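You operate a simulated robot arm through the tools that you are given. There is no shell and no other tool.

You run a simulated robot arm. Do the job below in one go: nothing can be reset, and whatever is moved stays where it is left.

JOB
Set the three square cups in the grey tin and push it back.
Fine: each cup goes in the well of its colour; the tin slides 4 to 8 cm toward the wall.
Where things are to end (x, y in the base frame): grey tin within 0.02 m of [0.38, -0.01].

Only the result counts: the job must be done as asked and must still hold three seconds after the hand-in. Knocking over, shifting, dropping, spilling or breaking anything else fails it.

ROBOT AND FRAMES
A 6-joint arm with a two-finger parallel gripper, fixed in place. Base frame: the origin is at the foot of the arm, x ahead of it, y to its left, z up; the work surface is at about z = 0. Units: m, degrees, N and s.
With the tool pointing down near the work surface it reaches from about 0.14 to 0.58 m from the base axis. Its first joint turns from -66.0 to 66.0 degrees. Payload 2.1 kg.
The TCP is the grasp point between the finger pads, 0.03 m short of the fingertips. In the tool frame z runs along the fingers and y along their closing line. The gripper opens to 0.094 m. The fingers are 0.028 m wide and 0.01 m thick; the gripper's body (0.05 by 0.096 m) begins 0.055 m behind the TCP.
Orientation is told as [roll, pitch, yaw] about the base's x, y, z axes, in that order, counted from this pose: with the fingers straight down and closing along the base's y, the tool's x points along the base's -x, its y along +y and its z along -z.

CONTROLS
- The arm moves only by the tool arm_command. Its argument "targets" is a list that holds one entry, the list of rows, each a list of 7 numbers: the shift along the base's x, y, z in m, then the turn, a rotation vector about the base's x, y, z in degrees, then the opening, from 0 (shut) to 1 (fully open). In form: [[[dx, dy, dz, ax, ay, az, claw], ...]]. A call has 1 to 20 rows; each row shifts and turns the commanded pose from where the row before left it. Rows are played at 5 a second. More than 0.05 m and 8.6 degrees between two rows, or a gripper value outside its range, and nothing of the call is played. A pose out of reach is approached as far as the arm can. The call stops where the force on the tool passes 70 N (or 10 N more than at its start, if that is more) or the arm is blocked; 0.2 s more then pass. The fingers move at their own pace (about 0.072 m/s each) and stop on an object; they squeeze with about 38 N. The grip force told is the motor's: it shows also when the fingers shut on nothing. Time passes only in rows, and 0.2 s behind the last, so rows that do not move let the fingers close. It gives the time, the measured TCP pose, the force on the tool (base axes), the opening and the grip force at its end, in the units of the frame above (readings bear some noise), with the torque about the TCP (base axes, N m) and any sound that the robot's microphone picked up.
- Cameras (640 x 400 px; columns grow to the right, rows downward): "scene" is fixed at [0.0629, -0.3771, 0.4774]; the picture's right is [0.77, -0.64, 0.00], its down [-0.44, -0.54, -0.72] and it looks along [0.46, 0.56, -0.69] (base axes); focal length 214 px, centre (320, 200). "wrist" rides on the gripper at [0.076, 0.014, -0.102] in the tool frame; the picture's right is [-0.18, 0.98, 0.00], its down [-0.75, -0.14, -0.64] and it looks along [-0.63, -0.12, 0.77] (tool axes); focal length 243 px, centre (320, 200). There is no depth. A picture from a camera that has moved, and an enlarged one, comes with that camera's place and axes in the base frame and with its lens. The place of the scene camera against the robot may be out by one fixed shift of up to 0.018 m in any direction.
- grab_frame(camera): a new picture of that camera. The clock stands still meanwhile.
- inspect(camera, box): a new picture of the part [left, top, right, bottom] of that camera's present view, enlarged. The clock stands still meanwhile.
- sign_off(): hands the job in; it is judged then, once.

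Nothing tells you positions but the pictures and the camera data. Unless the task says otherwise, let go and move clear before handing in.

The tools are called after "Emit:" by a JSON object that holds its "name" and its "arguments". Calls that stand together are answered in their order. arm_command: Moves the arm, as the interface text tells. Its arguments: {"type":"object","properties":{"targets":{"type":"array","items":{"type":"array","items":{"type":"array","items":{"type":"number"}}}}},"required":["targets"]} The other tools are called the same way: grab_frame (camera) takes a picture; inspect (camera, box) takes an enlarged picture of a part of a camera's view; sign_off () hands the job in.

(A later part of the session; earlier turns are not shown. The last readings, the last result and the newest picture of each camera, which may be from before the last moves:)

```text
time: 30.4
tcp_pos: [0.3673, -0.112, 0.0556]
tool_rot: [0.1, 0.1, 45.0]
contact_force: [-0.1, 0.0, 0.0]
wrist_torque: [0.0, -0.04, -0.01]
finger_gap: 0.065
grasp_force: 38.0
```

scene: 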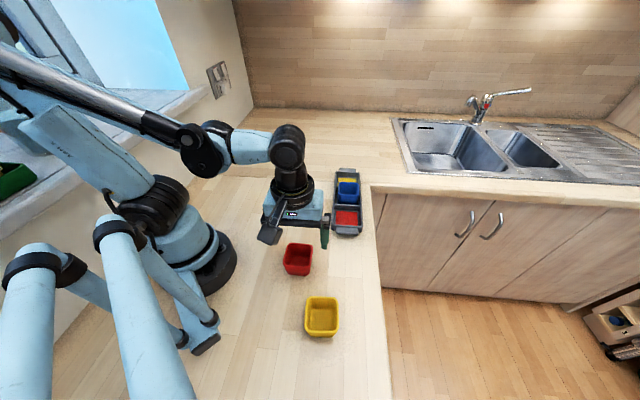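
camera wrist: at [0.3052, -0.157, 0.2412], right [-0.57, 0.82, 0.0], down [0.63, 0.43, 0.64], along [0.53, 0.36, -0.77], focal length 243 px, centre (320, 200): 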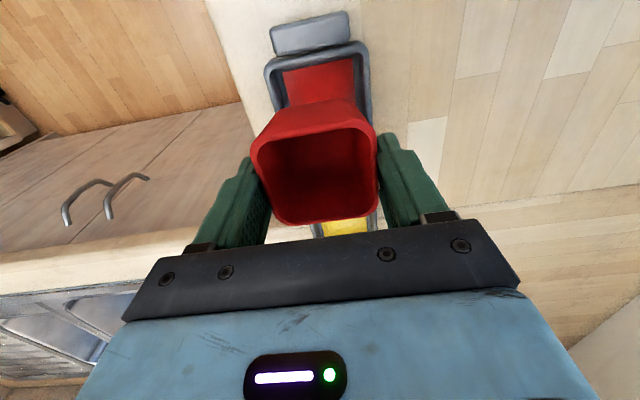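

No contact yet (I skipped a note on the last step: it was a 1 mm probe, and the force stayed near zero). I'll go down another millimetre.

Emit:
{"name": "arm_command", "arguments": {"targets": [[[0, 0, -0.001, 0, 0, 0, 0.4], [0, 0, 0, 0, 0, 0, 0.4]]]}}

Emit:
{"name": "inspect", "arguments": {"camera": "scene", "box": [320, 180, 380, 240]}}

```text
time: 31.0
tcp_pos: [0.3673, -0.1114, 0.0569]
tool_rot: [0.0, 0.0, 45.1]
contact_force: [0.0, 0.0, -0.7]
wrist_torque: [0.02, -0.01, 0.01]
finger_gap: 0.0649
grasp_force: 38.7
```

```text
6.67 times, centred on (350, 210) of scene
camera zoom: at [0.0629, -0.3771, 0.4774], right [0.77, -0.64, 0.0], down [-0.44, -0.54, -0.72], along [0.46, 0.56, -0.69], focal length 1430 px, centre (120, 133)
```

zoom: 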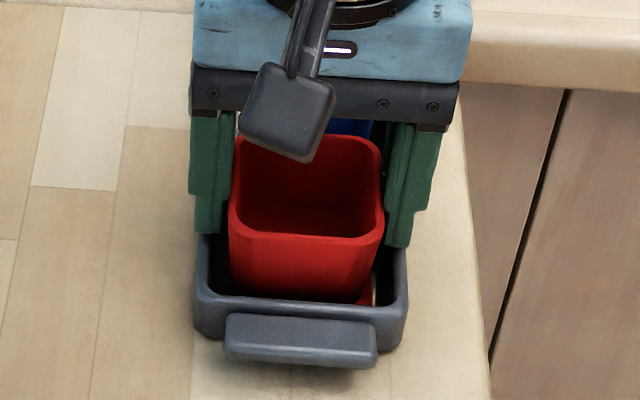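

Still free at this height; the fingertips are roughly 3 to 4 mm above the rails. I'll probe one more millimetre at a time.

Emit:
{"name": "arm_command", "arguments": {"targets": [[[0, 0, -0.001, 0, 0, 0, 0.4], [0, 0, 0, 0, 0, 0, 0.4]]]}}

Emit:
{"name": "inspect", "arguments": {"camera": "wrist", "box": [220, 40, 420, 240]}}

```text
time: 31.6
tcp_pos: [0.3681, -0.1115, 0.0567]
tool_rot: [0.0, -0.1, 45.3]
contact_force: [0.1, -0.8, 6.2]
wrist_torque: [-0.02, 0.07, 0.04]
finger_gap: 0.0653
grasp_force: 37.7
```

```text
2.00 times, centred on (320, 140) of wrist
camera zoom: at [0.3024, -0.1545, 0.1577], right [-0.57, 0.82, 0.0], down [0.63, 0.43, 0.64], along [0.53, 0.36, -0.77], focal length 485 px, centre (320, 320)
```

zoom: 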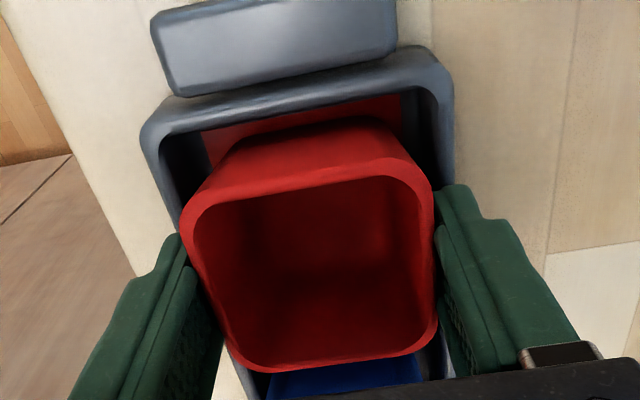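

It has touched at 6 N, so I'll release here and watch how the cup settles.

Emit:
{"name": "arm_command", "arguments": {"targets": [[[0, 0, 0, 0, 0, 0, 0.72], [0, 0, 0, 0, 0, 0, 0.8], [0, 0, 0, 0, 0, 0, 0.9], [0, 0, 0, 0, 0, 0, 1], [0, 0, 0, 0, 0, 0, 1]]]}}

Emit:
{"name": "inspect", "arguments": {"camera": "wrist", "box": [200, 40, 440, 240]}}

Emit:
{"name": "inspect", "arguments": {"camera": "scene", "box": [310, 165, 390, 245]}}

```text
time: 32.8
tcp_pos: [0.3671, -0.1111, 0.0563]
tool_rot: [0.1, -0.1, 45.1]
contact_force: [-0.1, 2.9, 7.3]
wrist_torque: [-0.21, -0.23, 0.07]
finger_gap: 0.093
grasp_force: 0.0
```

```text
2.00 times, centred on (320, 140) of wrist
camera zoom: at [0.3024, -0.1544, 0.1576], right [-0.57, 0.82, 0.0], down [0.63, 0.43, 0.64], along [0.53, 0.36, -0.77], focal length 485 px, centre (320, 320)
```

zoom: 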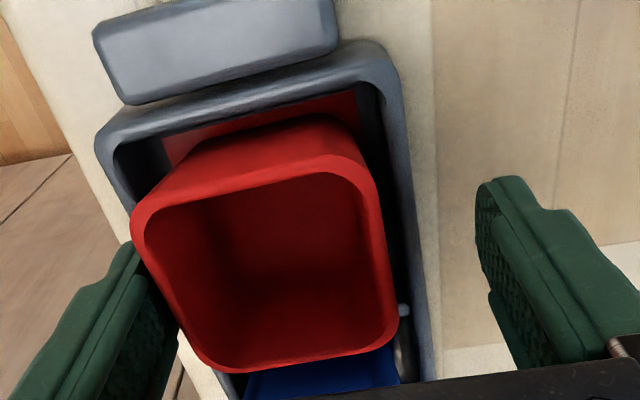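

```text
5.00 times, centred on (350, 205) of scene
camera zoom: at [0.0628, -0.3771, 0.4774], right [0.77, -0.64, 0.0], down [-0.44, -0.54, -0.72], along [0.46, 0.56, -0.69], focal length 1072 px, centre (170, 175)
```

zoom: 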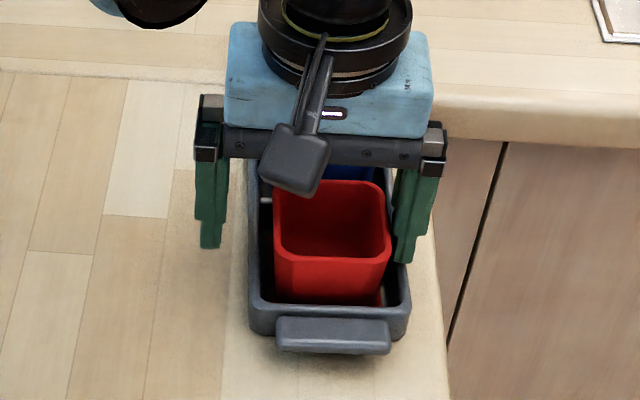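

The tin moved with the opening finger: it slid about 1 cm toward the counter edge, so the front-side fingertip must have caught the rail. I'll look closely before moving anything.

Emit:
{"name": "inspect", "arguments": {"camera": "scene", "box": [345, 190, 395, 240]}}

Emit:
{"name": "inspect", "arguments": {"camera": "wrist", "box": [220, 90, 310, 240]}}

Emit:
{"name": "grab_frame", "arguments": {"camera": "wrist"}}

Emit:
{"name": "grab_frame", "arguments": {"camera": "scene"}}

```text
8.00 times, centred on (370, 215) of scene
camera zoom: at [0.0628, -0.3771, 0.4774], right [0.77, -0.64, 0.0], down [-0.44, -0.54, -0.72], along [0.46, 0.56, -0.69], focal length 1716 px, centre (-80, 80)
```

zoom: 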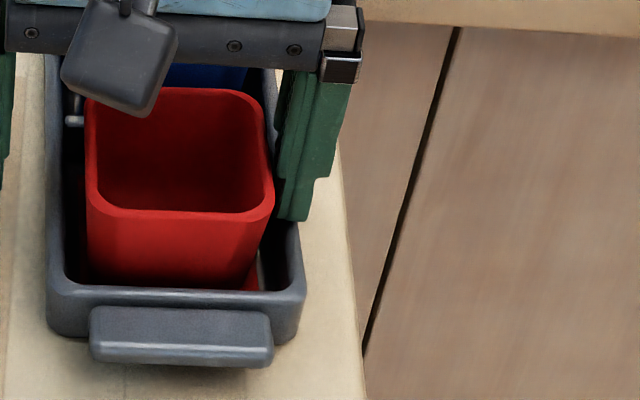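

```text
2.67 times, centred on (265, 165) of wrist
camera zoom: at [0.3024, -0.1544, 0.1576], right [-0.57, 0.82, 0.0], down [0.63, 0.43, 0.64], along [0.53, 0.36, -0.77], focal length 647 px, centre (467, 293)
```

zoom: 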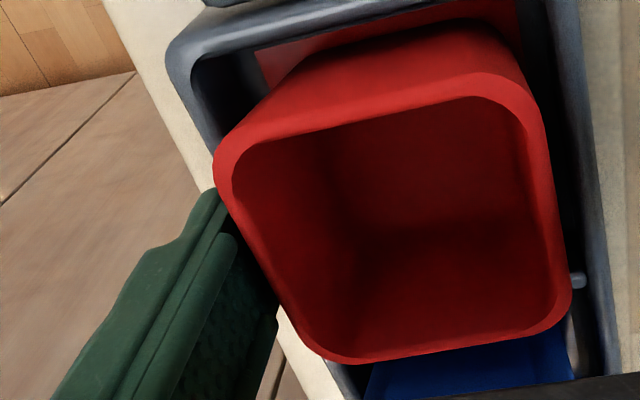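

```text
taken
camera wrist: at [0.3024, -0.1544, 0.1576], right [-0.57, 0.82, 0.0], down [0.63, 0.43, 0.64], along [0.53, 0.36, -0.77], focal length 243 px, centre (320, 200)
```

wrist: 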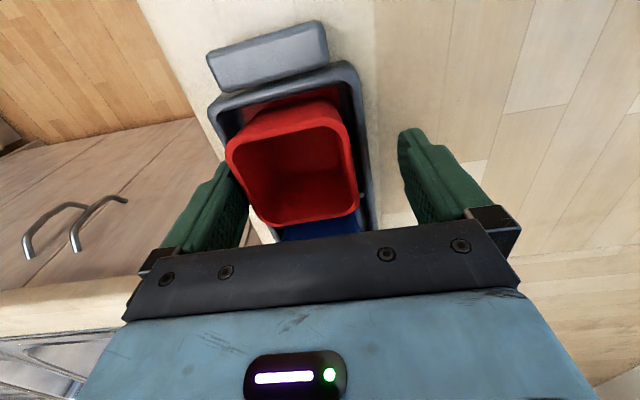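

```text
taken
```

scene: 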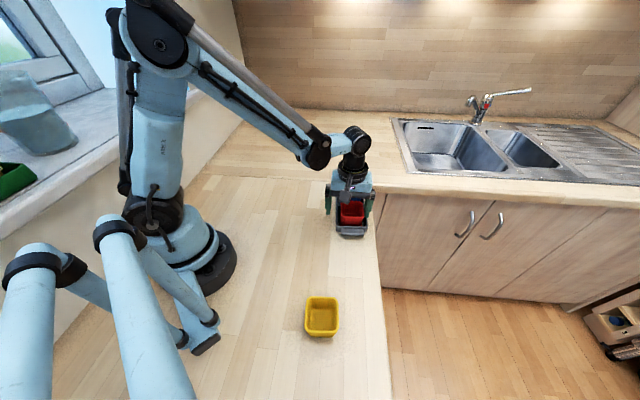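

The tin turned or slid with the front-side finger, which was resting on the rail as it opened, but it is still fully on the counter with both cups inside. I'll lift straight up in small steps to free the finger.

Emit:
{"name": "arm_command", "arguments": {"targets": [[[0, 0, 0.001, 0, 0, 0, 1], [0, 0, 0.002, 0, 0, 0, 1], [0, 0, 0.003, 0, 0, 0, 1], [0, 0, 0, 0, 0, 0, 1]]]}}

Emit:
{"name": "grab_frame", "arguments": {"camera": "wrist"}}

Emit:
{"name": "inspect", "arguments": {"camera": "scene", "box": [310, 165, 390, 245]}}

```text
time: 33.8
tcp_pos: [0.3686, -0.1123, 0.0623]
tool_rot: [0.0, -0.1, 45.1]
contact_force: [-1.0, -0.2, -0.3]
wrist_torque: [-0.01, 0.0, 0.0]
finger_gap: 0.094
grasp_force: 0.0
```

```text
taken
camera wrist: at [0.3024, -0.1547, 0.1636], right [-0.57, 0.82, 0.0], down [0.63, 0.43, 0.64], along [0.53, 0.36, -0.77], focal length 243 px, centre (320, 200)
```

wrist: 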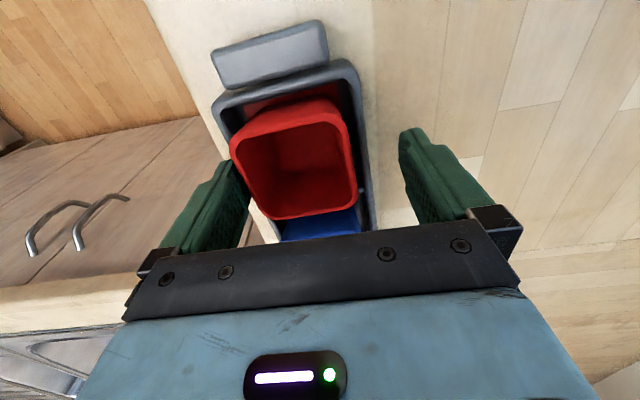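

```text
5.00 times, centred on (350, 205) of scene
camera zoom: at [0.0629, -0.3771, 0.4774], right [0.77, -0.64, 0.0], down [-0.44, -0.54, -0.72], along [0.46, 0.56, -0.69], focal length 1072 px, centre (170, 175)
```

zoom: 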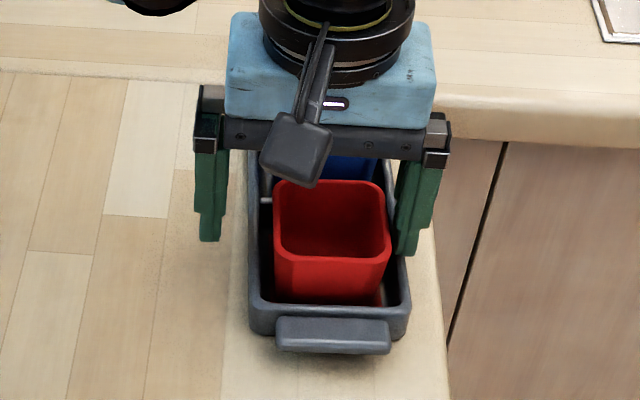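

The finger is free and nothing is touching. I'll rise straight up and survey the tin.

Emit:
{"name": "arm_command", "arguments": {"targets": [[[0, 0, 0.01, 0, 0, 0, 1], [0, 0, 0.02, 0, 0, 0, 1], [0, 0, 0.03, 0, 0, 0, 1], [0, 0, 0.04, 0, 0, 0, 1], [-0.02, -0.02, 0.03, 0, 0, 0, 1], [-0.03, -0.03, 0, 0, 0, 0, 1], [-0.03, -0.03, 0, 0, 0, 0, 1], [0, 0, 0, 0, 0, 0, 1], [0, 0, 0, 0, 0, 0, 1]]]}}

Emit:
{"name": "grab_frame", "arguments": {"camera": "wrist"}}

Emit:
{"name": "inspect", "arguments": {"camera": "scene", "box": [300, 150, 400, 250]}}

```text
time: 35.8
tcp_pos: [0.2852, -0.1899, 0.1911]
tool_rot: [0.1, 0.1, 45.1]
contact_force: [-0.6, 1.2, 1.2]
wrist_torque: [-0.01, -0.01, 0.01]
finger_gap: 0.0942
grasp_force: 0.0
```

```text
taken
camera wrist: at [0.2203, -0.2327, 0.2934], right [-0.57, 0.82, 0.0], down [0.63, 0.43, 0.64], along [0.53, 0.36, -0.77], focal length 243 px, centre (320, 200)
```

wrist: 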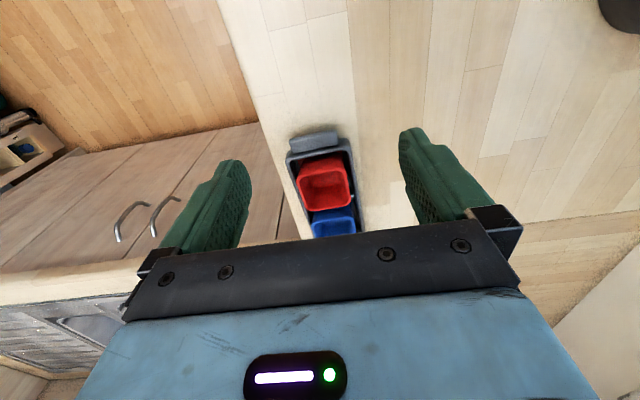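

```text
4.00 times, centred on (350, 200) of scene
camera zoom: at [0.0628, -0.3771, 0.4774], right [0.77, -0.64, 0.0], down [-0.44, -0.54, -0.72], along [0.46, 0.56, -0.69], focal length 858 px, centre (200, 200)
```

zoom: 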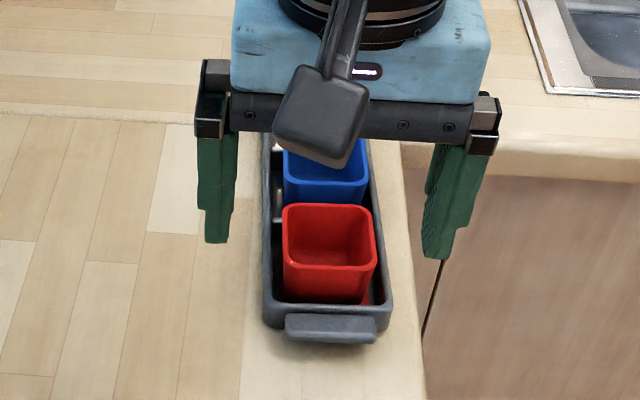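

Both cups are still in their wells. I'll enlarge the view to measure how the tin lies now.

Emit:
{"name": "inspect", "arguments": {"camera": "wrist", "box": [260, 110, 390, 245]}}

Emit:
{"name": "arm_command", "arguments": {"targets": [[[0, 0, 0, 0, 0, 0, 1]]]}}

```text
2.96 times, centred on (325, 178) of wrist
camera zoom: at [0.2203, -0.2327, 0.2934], right [-0.57, 0.82, 0.0], down [0.63, 0.43, 0.64], along [0.53, 0.36, -0.77], focal length 719 px, centre (305, 267)
```

zoom: 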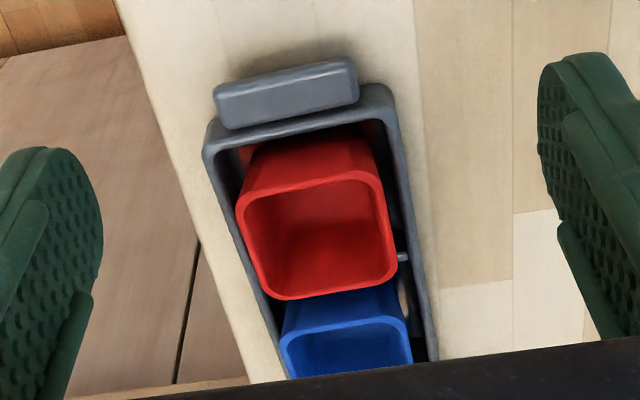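

```text
time: 36.2
tcp_pos: [0.2849, -0.1897, 0.1927]
tool_rot: [0.1, 0.1, 45.1]
contact_force: [0.1, -1.1, -0.3]
wrist_torque: [0.01, 0.0, -0.02]
finger_gap: 0.094
grasp_force: 0.0
```

The tin now lies about 1 cm nearer the counter edge, turned about 2°, with both cups upright in their own wells; the final push can correct that. The rail top is near z = 0.026, so I'll grip the yellow cup higher. I'll go above it, turning to -40° because the cup is turned about 5° from the others.

Emit:
{"name": "arm_command", "arguments": {"targets": [[[-0.01167, -0.00717, -0.005, 0, 0, -7.083, 1], [-0.01167, -0.00717, -0.005, 0, 0, -7.083, 1], [-0.01167, -0.00717, -0.005, 0, 0, -7.083, 1], [-0.01167, -0.00717, -0.005, 0, 0, -7.083, 1], [-0.01167, -0.00717, -0.005, 0, 0, -7.083, 1], [-0.01167, -0.00717, -0.005, 0, 0, -7.083, 1], [-0.01167, -0.00717, -0.005, 0, 0, -7.083, 1], [-0.01167, -0.00717, -0.005, 0, 0, -7.083, 1], [-0.01167, -0.00717, -0.005, 0, 0, -7.083, 1], [-0.01167, -0.00717, -0.005, 0, 0, -7.083, 1], [-0.01167, -0.00717, -0.005, 0, 0, -7.083, 1], [-0.01167, -0.00717, -0.005, 0, 0, -7.083, 1], [0, 0, 0, 0, 0, 0, 1], [0, 0, 0, 0, 0, 0, 1]]]}}

Emit:
{"name": "grab_frame", "arguments": {"camera": "wrist"}}

Emit:
{"name": "grab_frame", "arguments": {"camera": "scene"}}

```text
time: 39.2
tcp_pos: [0.148, -0.2789, 0.1329]
tool_rot: [0.0, 0.0, -39.9]
contact_force: [0.3, -0.1, 0.2]
wrist_torque: [0.02, -0.02, -0.04]
finger_gap: 0.0939
grasp_force: 0.1
```

```text
taken
camera wrist: at [0.0973, -0.2175, 0.2345], right [0.77, 0.64, 0.0], down [0.49, -0.59, 0.64], along [0.41, -0.5, -0.77], focal length 243 px, centre (320, 200)
```

wrist: 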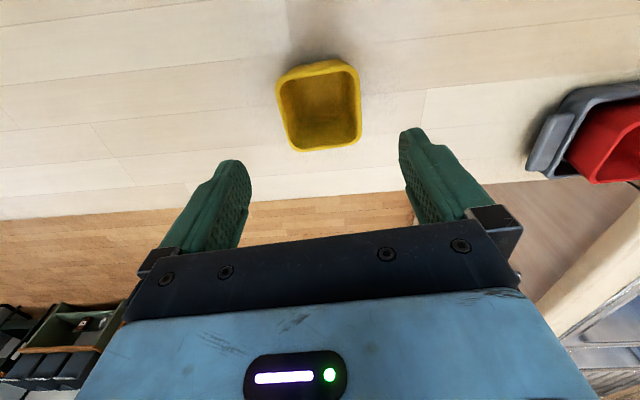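

```text
taken
```

scene: 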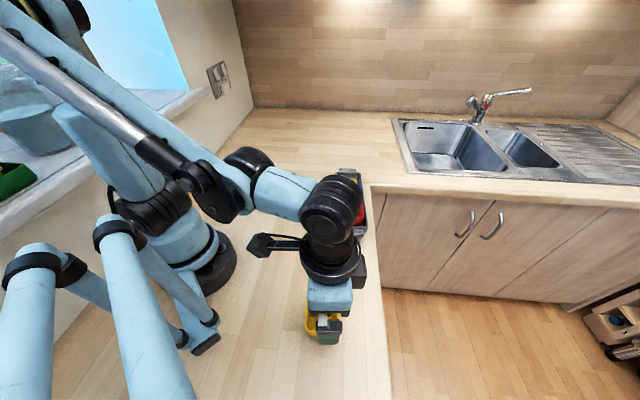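

The yellow cup is nearly below the gripper. I'll enlarge it to measure the offset and its yaw.

Emit:
{"name": "inspect", "arguments": {"camera": "wrist", "box": [260, 45, 380, 165]}}

```text
3.33 times, centred on (320, 105) of wrist
camera zoom: at [0.0973, -0.2175, 0.2345], right [0.77, 0.64, 0.0], down [0.49, -0.59, 0.64], along [0.41, -0.5, -0.77], focal length 809 px, centre (320, 517)
```

zoom: 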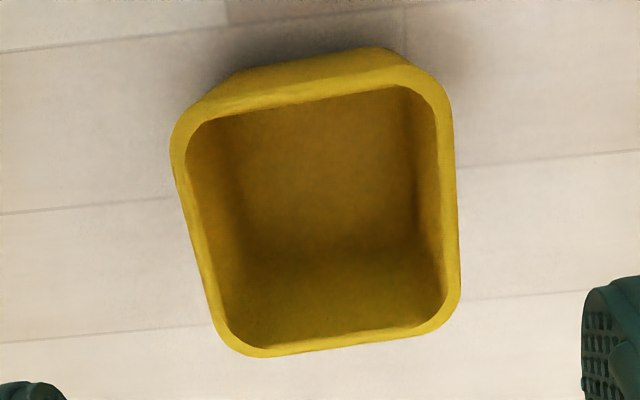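

The cup is 6 cm square, off by about 7 mm, and needs about 1° more turn. I'll correct, lower so the fingertips stay at about z = 0.027 (a higher grip), and check before closing.

Emit:
{"name": "arm_command", "arguments": {"targets": [[[-0.0046, 0.0058, 0, 0, 0, -1.2, 1], [0, 0, -0.025, 0, 0, 0, 1], [0, 0, -0.025, 0, 0, 0, 1], [0, 0, -0.025, 0, 0, 0, 1], [0, 0, 0, 0, 0, 0, 1], [0, 0, 0, 0, 0, 0, 1]]]}}

Emit:
{"name": "inspect", "arguments": {"camera": "wrist", "box": [220, 80, 420, 240]}}

```text
time: 40.6
tcp_pos: [0.1431, -0.2724, 0.0574]
tool_rot: [0.0, 0.0, -41.1]
contact_force: [0.7, -0.1, -0.1]
wrist_torque: [0.02, 0.02, 0.0]
finger_gap: 0.0942
grasp_force: 0.1
```

```text
2.50 times, centred on (320, 160) of wrist
camera zoom: at [0.0932, -0.2101, 0.159], right [0.78, 0.62, 0.0], down [0.47, -0.6, 0.64], along [0.4, -0.5, -0.77], focal length 606 px, centre (320, 300)
```

zoom: 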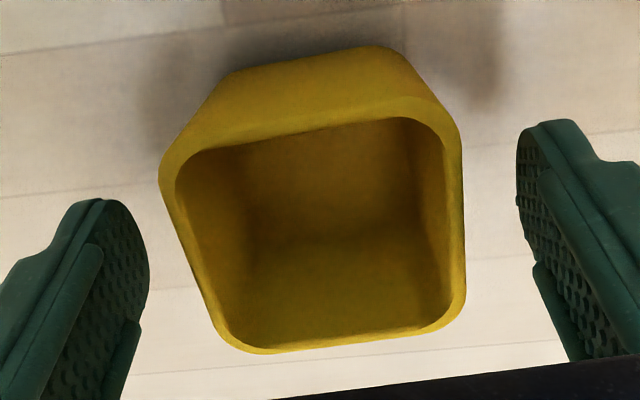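

It is centred within about 1 mm. I'll close and lift slightly.

Emit:
{"name": "arm_command", "arguments": {"targets": [[[0, 0, 0, 0, 0, 0, 0.6], [0, 0, 0, 0, 0, 0, 0.4], [0, 0, 0, 0, 0, 0, 0.4], [0, 0, 0, 0, 0, 0, 0.4], [0, 0, 0, 0, 0, 0, 0.4]]]}}

Emit:
{"name": "inspect", "arguments": {"camera": "wrist", "box": [220, 80, 420, 240]}}

```text
time: 41.8
tcp_pos: [0.1427, -0.2725, 0.0579]
tool_rot: [0.0, 0.0, -41.1]
contact_force: [-0.7, 0.6, -0.1]
wrist_torque: [0.0, 0.02, -0.02]
finger_gap: 0.0603
grasp_force: 38.1
```

```text
2.50 times, centred on (320, 160) of wrist
camera zoom: at [0.0932, -0.2102, 0.1591], right [0.79, 0.62, 0.0], down [0.47, -0.6, 0.64], along [0.4, -0.5, -0.77], focal length 606 px, centre (320, 300)
```

zoom: 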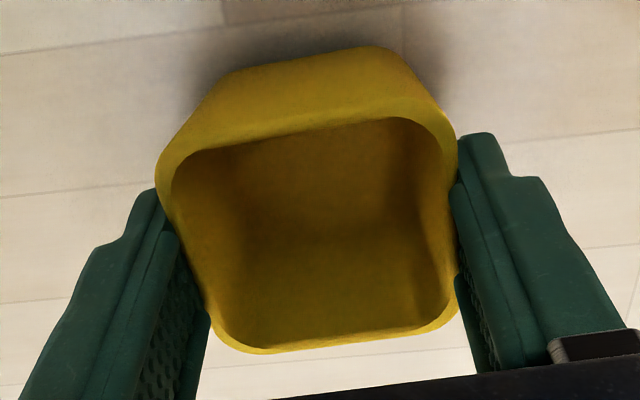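

A firm grip at 6.03 cm with no side force. I'll lift, then carry it over while turning to line up with the tin's present angle of about 47°.

Emit:
{"name": "arm_command", "arguments": {"targets": [[[0, 0, 0.003, 0, 0, 0, 0.4], [0, 0, 0.003, 0, 0, 0, 0.4], [0, 0, 0.004, 0, 0, 0, 0.4], [0, 0, 0.02, 0, 0, 0, 0.4], [0, 0, 0.03, 0, 0, 0, 0.4], [0, 0, 0.033, 0, 0, 0, 0.4], [0, 0, 0, 0, 0, 0, 0.4]]]}}

Emit:
{"name": "grab_frame", "arguments": {"camera": "wrist"}}

Emit:
{"name": "grab_frame", "arguments": {"camera": "scene"}}

```text
time: 43.4
tcp_pos: [0.1411, -0.2718, 0.1521]
tool_rot: [0.1, -0.1, -41.1]
contact_force: [-0.2, 0.7, -0.9]
wrist_torque: [0.0, -0.04, -0.02]
finger_gap: 0.0601
grasp_force: 37.9
```

```text
taken
camera wrist: at [0.092, -0.2105, 0.2532], right [0.79, 0.62, 0.0], down [0.47, -0.6, 0.64], along [0.4, -0.5, -0.77], focal length 243 px, centre (320, 200)
```

wrist: 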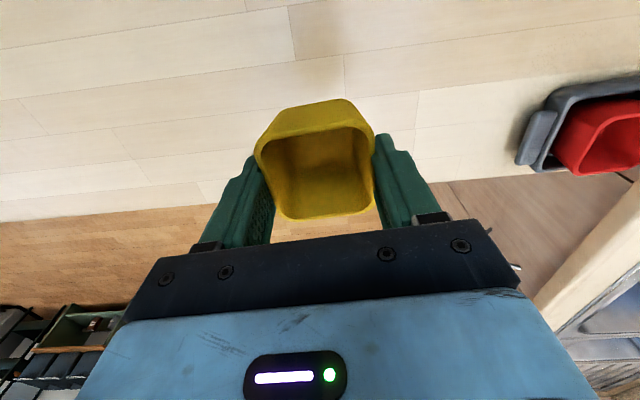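

```text
taken
```

scene: 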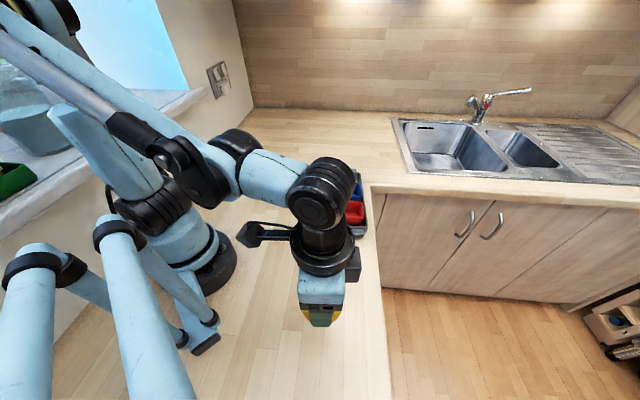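

The yellow cup is held well. I'll carry it at a safe height to above the yellow well, around (0.484, -0.005), turning to 47.4° on the way.

Emit:
{"name": "arm_command", "arguments": {"targets": [[[0.0262, 0.0206, 0, 0, 0, 6.81, 0.4], [0.0262, 0.0206, 0, 0, 0, 6.81, 0.4], [0.0262, 0.0206, 0, 0, 0, 6.81, 0.4], [0.0262, 0.0206, 0, 0, 0, 6.81, 0.4], [0.0262, 0.0206, 0, 0, 0, 6.81, 0.4], [0.0262, 0.0206, 0, 0, 0, 6.81, 0.4], [0.0262, 0.0206, 0, 0, 0, 6.81, 0.4], [0.0262, 0.0206, 0, 0, 0, 6.81, 0.4], [0.0262, 0.0206, 0, 0, 0, 6.81, 0.4], [0.0262, 0.0206, 0, 0, 0, 6.81, 0.4], [0.0262, 0.0206, 0, 0, 0, 6.81, 0.4], [0.0262, 0.0206, 0, 0, 0, 6.81, 0.4], [0.0262, 0.0206, 0, 0, 0, 6.81, 0.4], [0, 0, 0, 0, 0, 0, 0.4], [0, 0, 0, 0, 0, 0, 0.4]]]}}

Emit:
{"name": "grab_frame", "arguments": {"camera": "wrist"}}

Emit:
{"name": "inspect", "arguments": {"camera": "scene", "box": [280, 110, 420, 250]}}

```text
time: 46.6
tcp_pos: [0.483, -0.0038, 0.1509]
tool_rot: [0.0, 0.0, 47.5]
contact_force: [-0.7, -0.3, -0.3]
wrist_torque: [0.0, 0.05, -0.02]
finger_gap: 0.0601
grasp_force: 38.3
```

```text
taken
camera wrist: at [0.4204, -0.0487, 0.2514], right [-0.6, 0.8, 0.0], down [0.61, 0.46, 0.64], along [0.51, 0.39, -0.77], focal length 243 px, centre (320, 200)
```

wrist: 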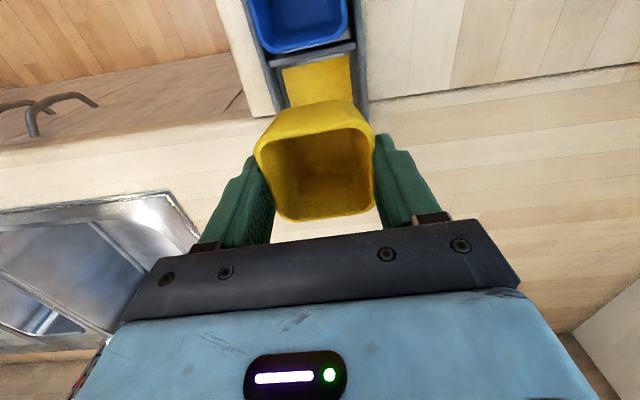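

```text
2.86 times, centred on (350, 180) of scene
camera zoom: at [0.0629, -0.3771, 0.4774], right [0.77, -0.64, 0.0], down [-0.44, -0.54, -0.72], along [0.46, 0.56, -0.69], focal length 613 px, centre (234, 257)
```

zoom: 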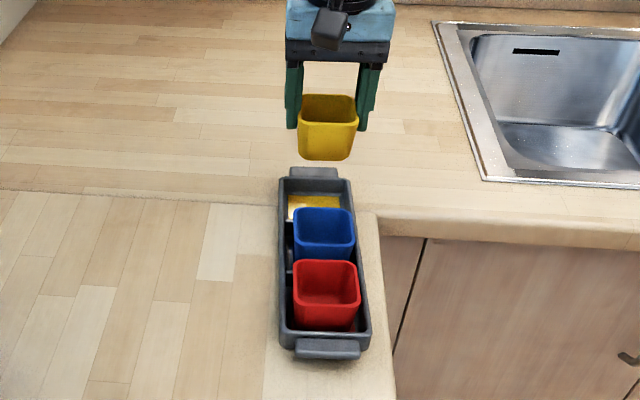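

Yellow is above its well and blue and red sit in theirs. I'll enlarge to measure alignment with the yellow patch.

Emit:
{"name": "inspect", "arguments": {"camera": "wrist", "box": [230, 10, 390, 130]}}

Emit:
{"name": "inspect", "arguments": {"camera": "wrist", "box": [220, 80, 420, 240]}}

```text
3.33 times, centred on (310, 70) of wrist
camera zoom: at [0.4204, -0.0487, 0.2514], right [-0.6, 0.8, 0.0], down [0.61, 0.46, 0.64], along [0.51, 0.39, -0.77], focal length 809 px, centre (353, 633)
```

zoom: 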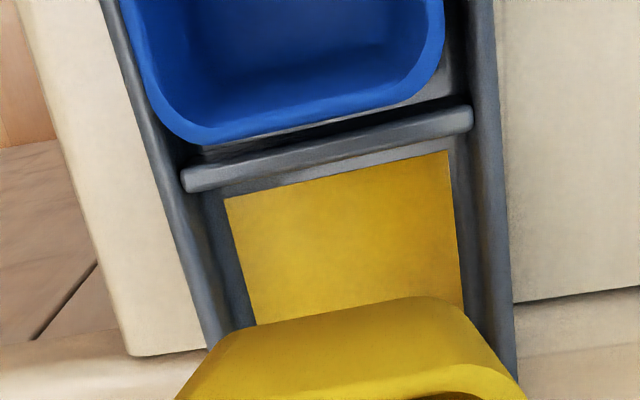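

```text
2.50 times, centred on (320, 160) of wrist
camera zoom: at [0.4204, -0.0487, 0.2514], right [-0.6, 0.8, 0.0], down [0.61, 0.46, 0.64], along [0.51, 0.39, -0.77], focal length 606 px, centre (320, 300)
```

zoom: 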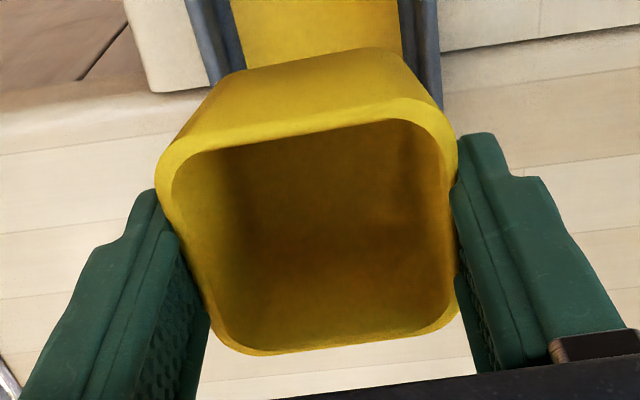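

The gripper is parallel to the well and needs only 3 mm along the tin. I'll shift and lower to just above the floor.

Emit:
{"name": "arm_command", "arguments": {"targets": [[[-0.0022, -0.0024, 0, 0, 0, 0, 0.4], [0, 0, -0.025, 0, 0, 0, 0.4], [0, 0, -0.025, 0, 0, 0, 0.4], [0, 0, -0.02, 0, 0, 0, 0.4], [0, 0, -0.01, 0, 0, 0, 0.4], [0, 0, -0.004, 0, 0, 0, 0.4], [0, 0, 0, 0, 0, 0, 0.4], [0, 0, 0, 0, 0, 0, 0.4]]]}}

Emit:
{"name": "inspect", "arguments": {"camera": "wrist", "box": [220, 40, 420, 240]}}

Emit:
{"name": "inspect", "arguments": {"camera": "scene", "box": [310, 150, 390, 230]}}

```text
time: 48.4
tcp_pos: [0.4812, -0.0052, 0.0661]
tool_rot: [-0.1, -0.1, 47.4]
contact_force: [0.3, -0.3, -0.2]
wrist_torque: [-0.01, -0.01, -0.02]
finger_gap: 0.0603
grasp_force: 37.9
```

```text
2.00 times, centred on (320, 140) of wrist
camera zoom: at [0.419, -0.0513, 0.1684], right [-0.6, 0.8, 0.0], down [0.61, 0.46, 0.64], along [0.51, 0.39, -0.77], focal length 485 px, centre (320, 320)
```

zoom: 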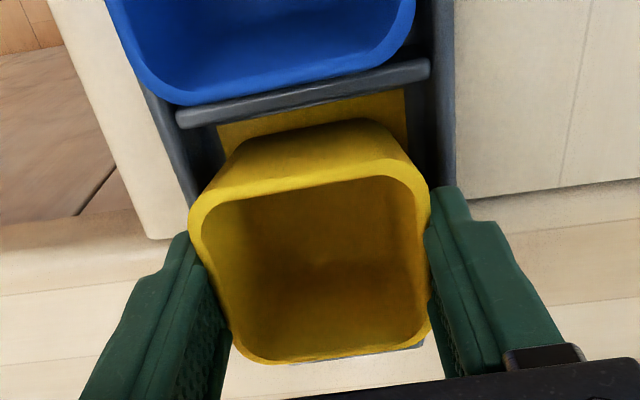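

```text
5.00 times, centred on (350, 190) of scene
camera zoom: at [0.0629, -0.3771, 0.4774], right [0.77, -0.64, 0.0], down [-0.44, -0.54, -0.72], along [0.46, 0.56, -0.69], focal length 1072 px, centre (170, 250)
```

zoom: 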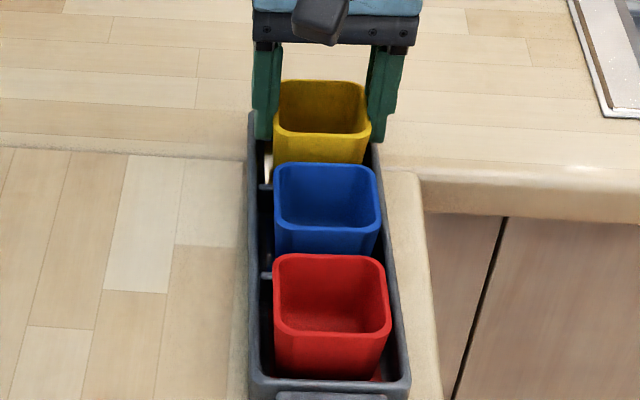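

It is well placed, about 4 mm above the floor. I'll lower gently until it touches.

Emit:
{"name": "arm_command", "arguments": {"targets": [[[0, 0, -0.0015, 0, 0, 0, 0.4], [0, 0, -0.0015, 0, 0, 0, 0.4], [0, 0, 0, 0, 0, 0, 0.4]]]}}

```text
time: 49.2
tcp_pos: [0.4823, -0.0073, 0.0637]
tool_rot: [-0.1, 0.0, 47.4]
contact_force: [-0.1, -0.1, -0.9]
wrist_torque: [0.01, 0.01, 0.04]
finger_gap: 0.0599
grasp_force: 38.0
```

No contact at this height yet. I'll go down one more millimetre.

Emit:
{"name": "arm_command", "arguments": {"targets": [[[0, 0, -0.001, 0, 0, 0, 0.4], [0, 0, 0, 0, 0, 0, 0.4]]]}}

```text
time: 49.8
tcp_pos: [0.4807, -0.0062, 0.0624]
tool_rot: [0.1, 0.1, 47.4]
contact_force: [-0.4, 0.2, -0.9]
wrist_torque: [0.03, -0.03, 0.0]
finger_gap: 0.0602
grasp_force: 38.2
```

Still free, with the fingertips around z = 0.032, above the rails. One more millimetre.

Emit:
{"name": "arm_command", "arguments": {"targets": [[[0, 0, -0.001, 0, 0, 0, 0.4], [0, 0, 0, 0, 0, 0, 0.4]]]}}

```text
time: 50.4
tcp_pos: [0.482, -0.0065, 0.061]
tool_rot: [0.0, 0.1, 47.4]
contact_force: [0.1, 0.4, 0.9]
wrist_torque: [-0.01, -0.01, -0.02]
finger_gap: 0.0603
grasp_force: 37.7
```

That is close to contact (0.9 N, within noise). I'll try 0.7 mm more.

Emit:
{"name": "arm_command", "arguments": {"targets": [[[0, 0, -0.0007, 0, 0, 0, 0.4], [0, 0, 0, 0, 0, 0, 0.4]]]}}

```text
time: 51.0
tcp_pos: [0.4807, -0.007, 0.0607]
tool_rot: [0.0, 0.0, 47.4]
contact_force: [1.1, 0.1, 8.3]
wrist_torque: [-0.04, -0.07, 0.03]
finger_gap: 0.0602
grasp_force: 38.0
```

The cup is on the floor at 8 N. I'll ease up half a millimetre and open only slightly first, to check that nothing drags.

Emit:
{"name": "arm_command", "arguments": {"targets": [[[0, 0, 0.0005, 0, 0, 0, 0.4], [0, 0, 0, 0, 0, 0, 0.68], [0, 0, 0, 0, 0, 0, 0.72], [0, 0, 0, 0, 0, 0, 0.72]]]}}

Emit:
{"name": "inspect", "arguments": {"camera": "wrist", "box": [220, 40, 420, 240]}}

```text
time: 52.0
tcp_pos: [0.4811, -0.007, 0.0613]
tool_rot: [0.0, 0.1, 47.5]
contact_force: [-0.3, -0.4, -0.5]
wrist_torque: [0.01, -0.01, 0.03]
finger_gap: 0.0677
grasp_force: 0.1
```

```text
2.00 times, centred on (320, 140) of wrist
camera zoom: at [0.418, -0.052, 0.1625], right [-0.6, 0.8, 0.0], down [0.61, 0.46, 0.64], along [0.51, 0.39, -0.77], focal length 485 px, centre (320, 320)
```

zoom: 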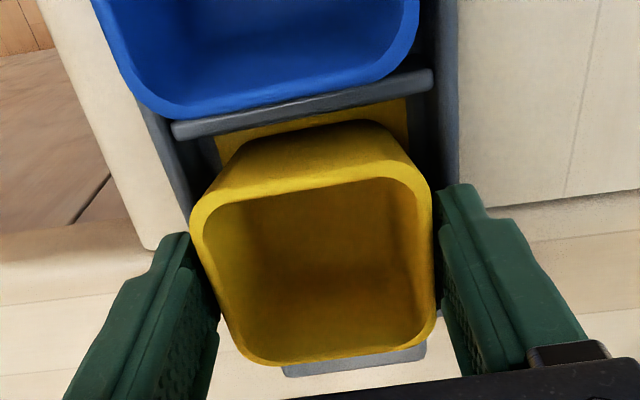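

The yellow cup is released and settled with no force on the tool. I'll rise a few mm, open fully, and go up to survey the tin.

Emit:
{"name": "arm_command", "arguments": {"targets": [[[0, 0, 0.002, 0, 0, 0, 0.72], [0, 0, 0.003, 0, 0, 0, 0.75], [0, 0, 0.005, 0, 0, 0, 0.85], [0, 0, 0.02, 0, 0, 0, 1], [0, 0, 0.03, 0, 0, 0, 1], [0, 0, 0.04, 0, 0, 0, 1], [0, 0, 0.03, 0, 0, 0, 1], [0, 0, 0, 0, 0, 0, 1], [0, 0, 0, 0, 0, 0, 1]]]}}

Emit:
{"name": "grab_frame", "arguments": {"camera": "wrist"}}

Emit:
{"name": "inspect", "arguments": {"camera": "scene", "box": [300, 150, 400, 250]}}

```text
time: 54.0
tcp_pos: [0.4792, -0.0056, 0.1907]
tool_rot: [0.0, 0.0, 47.3]
contact_force: [0.1, -1.0, -0.5]
wrist_torque: [-0.01, 0.02, -0.02]
finger_gap: 0.0937
grasp_force: 0.1
```

```text
taken
camera wrist: at [0.4169, -0.0511, 0.2926], right [-0.6, 0.8, 0.0], down [0.61, 0.46, 0.64], along [0.51, 0.39, -0.77], focal length 243 px, centre (320, 200)
```

wrist: 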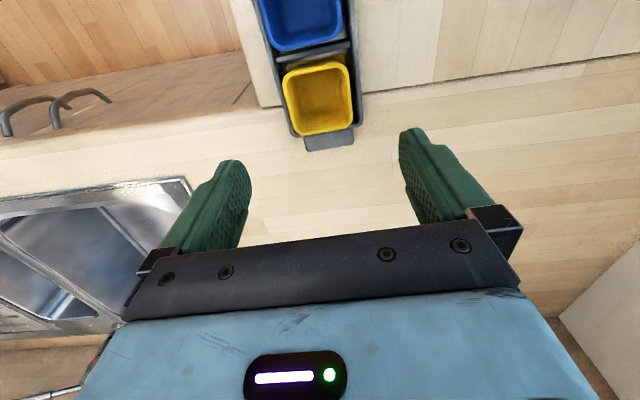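

```text
4.00 times, centred on (350, 200) of scene
camera zoom: at [0.0629, -0.3771, 0.4774], right [0.77, -0.64, 0.0], down [-0.44, -0.54, -0.72], along [0.46, 0.56, -0.69], focal length 858 px, centre (200, 200)
```

zoom: 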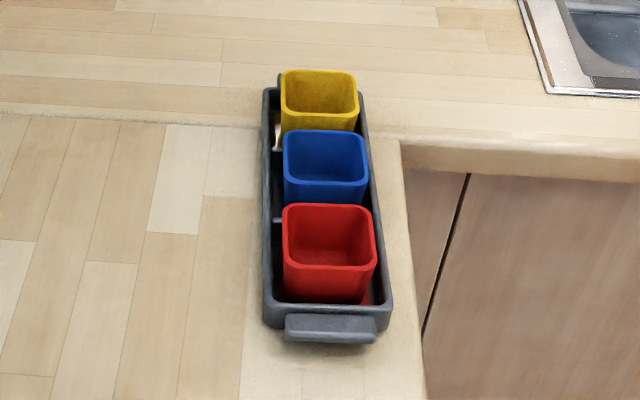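

All three cups stand in the wells of their own colours. The tin is at about (0.429, -0.063), turned to about 47°, so it needs about 7 cm toward the window wall. I'll turn the gripper so both open fingers lie along the tin's front long side and move above that side.

Emit:
{"name": "arm_command", "arguments": {"targets": [[[0.000475, -0.009125, 0, 0, 0, -7.5, 1], [0.000475, -0.009125, 0, 0, 0, -7.5, 1], [0.000475, -0.009125, 0, 0, 0, -7.5, 1], [0.000475, -0.009125, 0, 0, 0, -7.5, 1], [0.000475, -0.009125, 0, 0, 0, -7.5, 1], [0.000475, -0.009125, 0, 0, 0, -7.5, 1], [0.000475, -0.009125, 0, 0, 0, -7.5, 1], [0.000475, -0.009125, 0, 0, 0, -7.5, 1], [0.000475, -0.009125, 0, 0, 0, -7.5, 1], [0.000475, -0.009125, 0, 0, 0, -7.5, 1], [0.000475, -0.009125, 0, 0, 0, -7.5, 1], [0.000475, -0.009125, 0, 0, 0, -7.5, 1], [0, 0, 0, 0, 0, 0, 1], [0, 0, 0, 0, 0, 0, 1]]]}}

Emit:
{"name": "grab_frame", "arguments": {"camera": "wrist"}}

Emit:
{"name": "grab_frame", "arguments": {"camera": "scene"}}

```text
time: 57.0
tcp_pos: [0.4869, -0.1157, 0.1917]
tool_rot: [0.0, 0.0, -42.5]
contact_force: [-0.1, -0.7, -0.2]
wrist_torque: [-0.03, -0.03, 0.02]
finger_gap: 0.0943
grasp_force: 0.1
```

```text
taken
camera wrist: at [0.4389, -0.0527, 0.292], right [0.8, 0.6, 0.0], down [0.46, -0.61, 0.64], along [0.38, -0.51, -0.77], focal length 243 px, centre (320, 200)
```

wrist: 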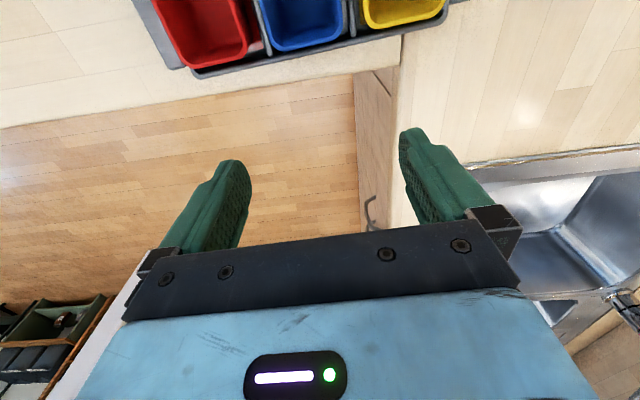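

```text
taken
```

scene: 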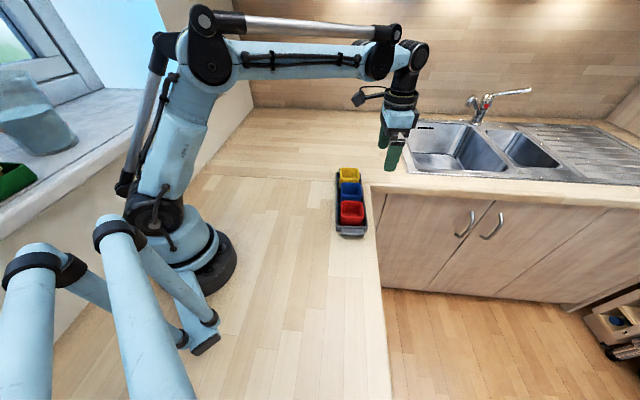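

I'm past the tin's front side, over the counter edge. I'll enlarge the tin's front rail to check its angle, distance and the tin's centre.

Emit:
{"name": "inspect", "arguments": {"camera": "wrist", "box": [130, 0, 480, 130]}}

```text
1.83 times, centred on (305, 65) of wrist
camera zoom: at [0.4389, -0.0527, 0.292], right [0.8, 0.6, 0.0], down [0.46, -0.61, 0.64], along [0.38, -0.51, -0.77], focal length 444 px, centre (347, 447)
```

zoom: 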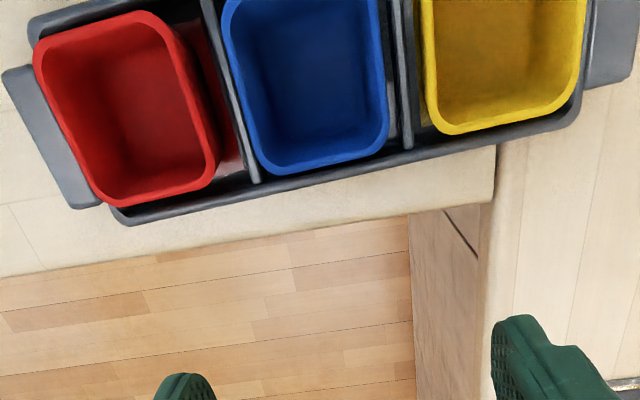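

The tin's centre comes out at (0.430, -0.063), the gripper is centred along its length and parallel within 1°, and there is a 2.2 cm gap before the fingers meet the rail. I'll lower the open fingers to about 1 cm above the counter, in front of the rail.

Emit:
{"name": "arm_command", "arguments": {"targets": [[[0, 0, -0.035, 0, 0, 0, 1], [0, 0, -0.035, 0, 0, 0, 1], [0, 0, -0.035, 0, 0, 0, 1], [0, 0, -0.025, 0, 0, 0, 1], [0, 0, -0.015, 0, 0, 0, 1], [0, 0, -0.006, 0, 0, 0, 1], [0, 0, 0, 0, 0, 0, 1], [0, 0, 0, 0, 0, 0, 1]]]}}

Emit:
{"name": "grab_frame", "arguments": {"camera": "wrist"}}

Emit:
{"name": "inspect", "arguments": {"camera": "scene", "box": [310, 130, 430, 250]}}

```text
time: 58.8
tcp_pos: [0.487, -0.1148, 0.0365]
tool_rot: [0.0, 0.0, -42.5]
contact_force: [0.3, -0.2, -0.1]
wrist_torque: [0.0, -0.02, 0.0]
finger_gap: 0.0939
grasp_force: 0.1
```

```text
taken
camera wrist: at [0.4395, -0.0522, 0.1391], right [0.8, 0.6, 0.0], down [0.46, -0.61, 0.64], along [0.39, -0.51, -0.77], focal length 243 px, centre (320, 200)
```

wrist: 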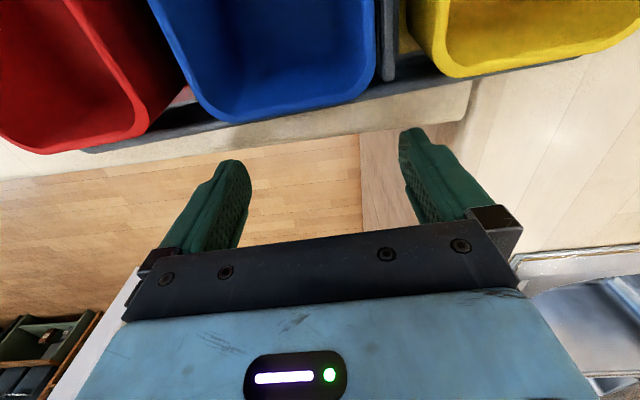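

```text
3.33 times, centred on (370, 190) of scene
camera zoom: at [0.0629, -0.3771, 0.4774], right [0.77, -0.64, 0.0], down [-0.44, -0.54, -0.72], along [0.46, 0.56, -0.69], focal length 715 px, centre (153, 233)
```

zoom: 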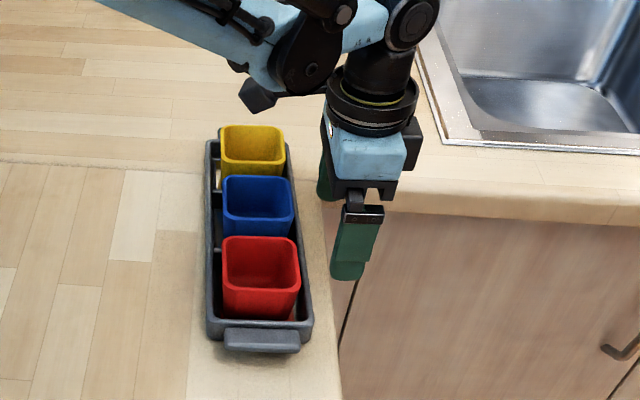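

The fingers are beside the front rail, clear of everything. I'll ease in and push toward the window wall slowly, stopping about 1 cm short so I can measure.

Emit:
{"name": "arm_command", "arguments": {"targets": [[[0, 0, 0.002, 0, 0, 0, 1], [-0.0054, 0.005, 0, 0, 0, 0, 1], [-0.0054, 0.005, 0, 0, 0, 0, 1], [-0.0054, 0.005, 0, 0, 0, 0, 1], [-0.0052, 0.0053, 0, 0, 0, -0.25, 1], [-0.0052, 0.0053, 0, 0, 0, -0.25, 1], [-0.0052, 0.0053, 0, 0, 0, -0.25, 1], [-0.0052, 0.0053, 0, 0, 0, -0.25, 1], [-0.0052, 0.0053, 0, 0, 0, -0.25, 1], [-0.0052, 0.0053, 0, 0, 0, -0.25, 1], [-0.0052, 0.0053, 0, 0, 0, -0.25, 1], [-0.0052, 0.0053, 0, 0, 0, -0.25, 1], [0, 0, 0, 0, 0, 0, 1], [0, 0, 0, 0, 0, 0, 1]]]}}

Emit:
{"name": "grab_frame", "arguments": {"camera": "wrist"}}

Emit:
{"name": "inspect", "arguments": {"camera": "scene", "box": [280, 130, 420, 250]}}

```text
time: 61.8
tcp_pos: [0.4291, -0.0588, 0.0421]
tool_rot: [0.0, 0.1, -44.7]
contact_force: [1.0, -0.5, 0.0]
wrist_torque: [-0.02, 0.0, 0.0]
finger_gap: 0.0939
grasp_force: 0.1
```

```text
taken
camera wrist: at [0.3837, 0.0063, 0.144], right [0.82, 0.57, 0.0], down [0.44, -0.63, 0.64], along [0.37, -0.53, -0.77], focal length 243 px, centre (320, 200)
```

wrist: 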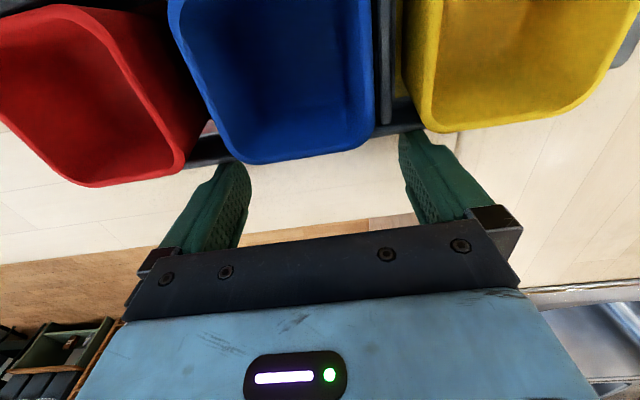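

```text
3.33 times, centred on (350, 190) of scene
camera zoom: at [0.0629, -0.3771, 0.4774], right [0.77, -0.64, 0.0], down [-0.44, -0.54, -0.72], along [0.46, 0.56, -0.69], focal length 715 px, centre (220, 233)
```

zoom: 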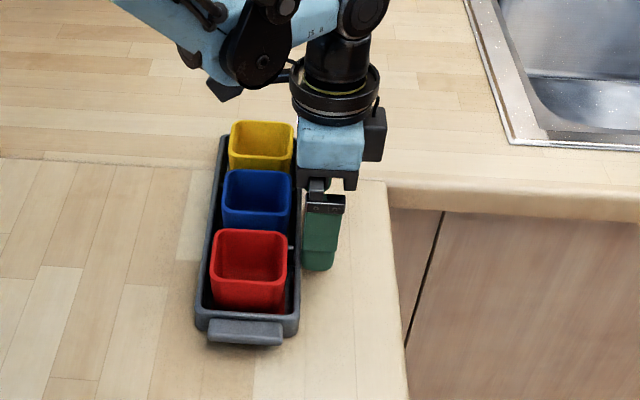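

The tin slid cleanly with all cups standing. I'll zoom in to measure its angle and where its centre now is.

Emit:
{"name": "inspect", "arguments": {"camera": "wrist", "box": [150, 80, 490, 240]}}

Emit:
{"name": "inspect", "arguments": {"camera": "scene", "box": [300, 150, 400, 250]}}

```text
1.88 times, centred on (320, 160) of wrist
camera zoom: at [0.3837, 0.0063, 0.144], right [0.82, 0.57, 0.0], down [0.44, -0.63, 0.64], along [0.37, -0.53, -0.77], focal length 457 px, centre (320, 275)
```

zoom: 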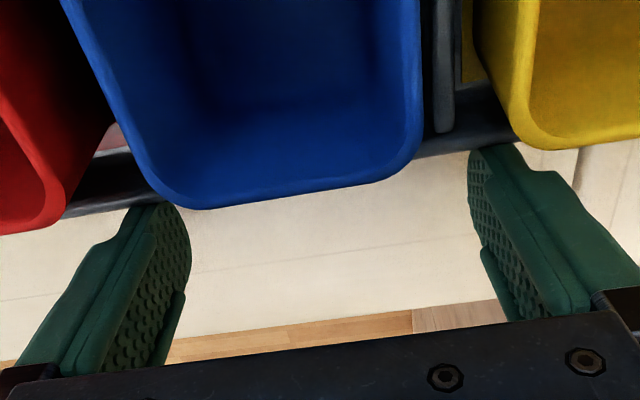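

```text
4.00 times, centred on (350, 200) of scene
camera zoom: at [0.0629, -0.3771, 0.4774], right [0.77, -0.64, 0.0], down [-0.44, -0.54, -0.72], along [0.46, 0.56, -0.69], focal length 858 px, centre (200, 200)
```

zoom: 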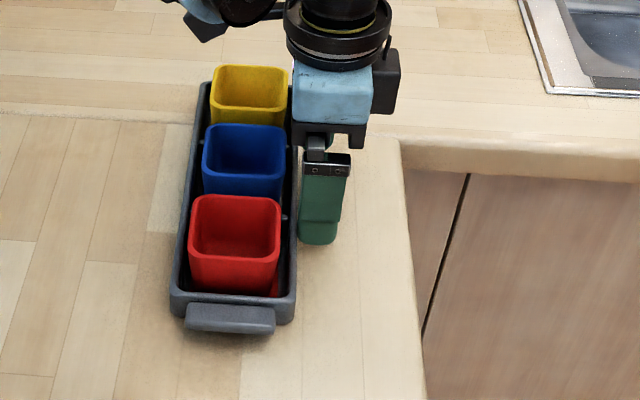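

The tin is square to the wall and its centre is near (0.389, -0.019), so about 1.3 cm remains to reach (0.38, -0.01). I'll push the rest gently.

Emit:
{"name": "arm_command", "arguments": {"targets": [[[-0.003, 0.003, 0, 0, 0, 0, 1], [-0.003, 0.003, 0, 0, 0, 0, 1], [-0.003, 0.003, 0, 0, 0, 0, 1], [0, 0, 0, 0, 0, 0, 1], [0, 0, 0, 0, 0, 0, 1]]]}}

Emit:
{"name": "grab_frame", "arguments": {"camera": "wrist"}}

Emit:
{"name": "inspect", "arguments": {"camera": "scene", "box": [300, 150, 400, 250]}}

```text
time: 63.0
tcp_pos: [0.4197, -0.0494, 0.0416]
tool_rot: [0.0, 0.0, -44.6]
contact_force: [0.0, 0.1, 0.7]
wrist_torque: [-0.01, -0.01, -0.05]
finger_gap: 0.0939
grasp_force: 0.1
```

```text
taken
camera wrist: at [0.3749, 0.0153, 0.1435], right [0.82, 0.57, 0.0], down [0.44, -0.63, 0.64], along [0.37, -0.53, -0.77], focal length 243 px, centre (320, 200)
```

wrist: 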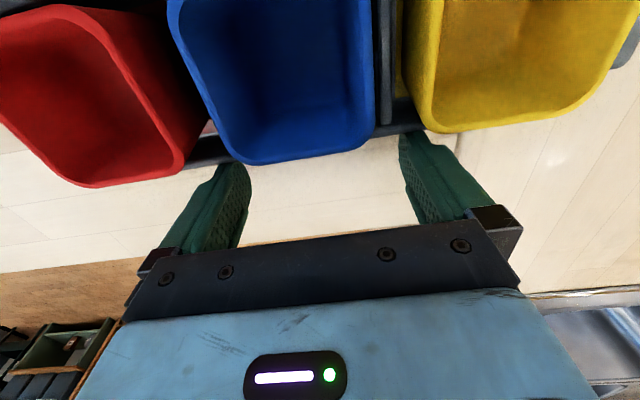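

```text
4.00 times, centred on (350, 200) of scene
camera zoom: at [0.0629, -0.3771, 0.4774], right [0.77, -0.64, 0.0], down [-0.44, -0.54, -0.72], along [0.46, 0.56, -0.69], focal length 858 px, centre (200, 200)
```

zoom: 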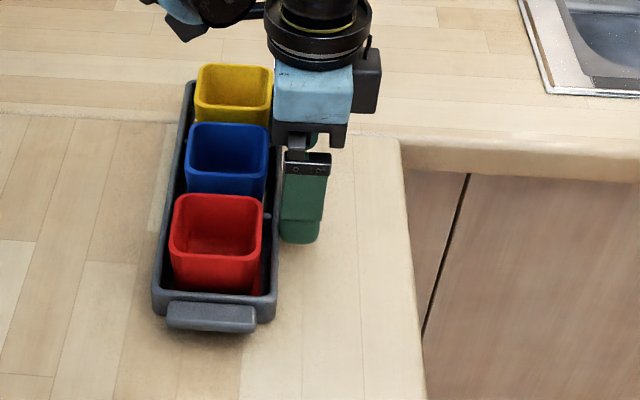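

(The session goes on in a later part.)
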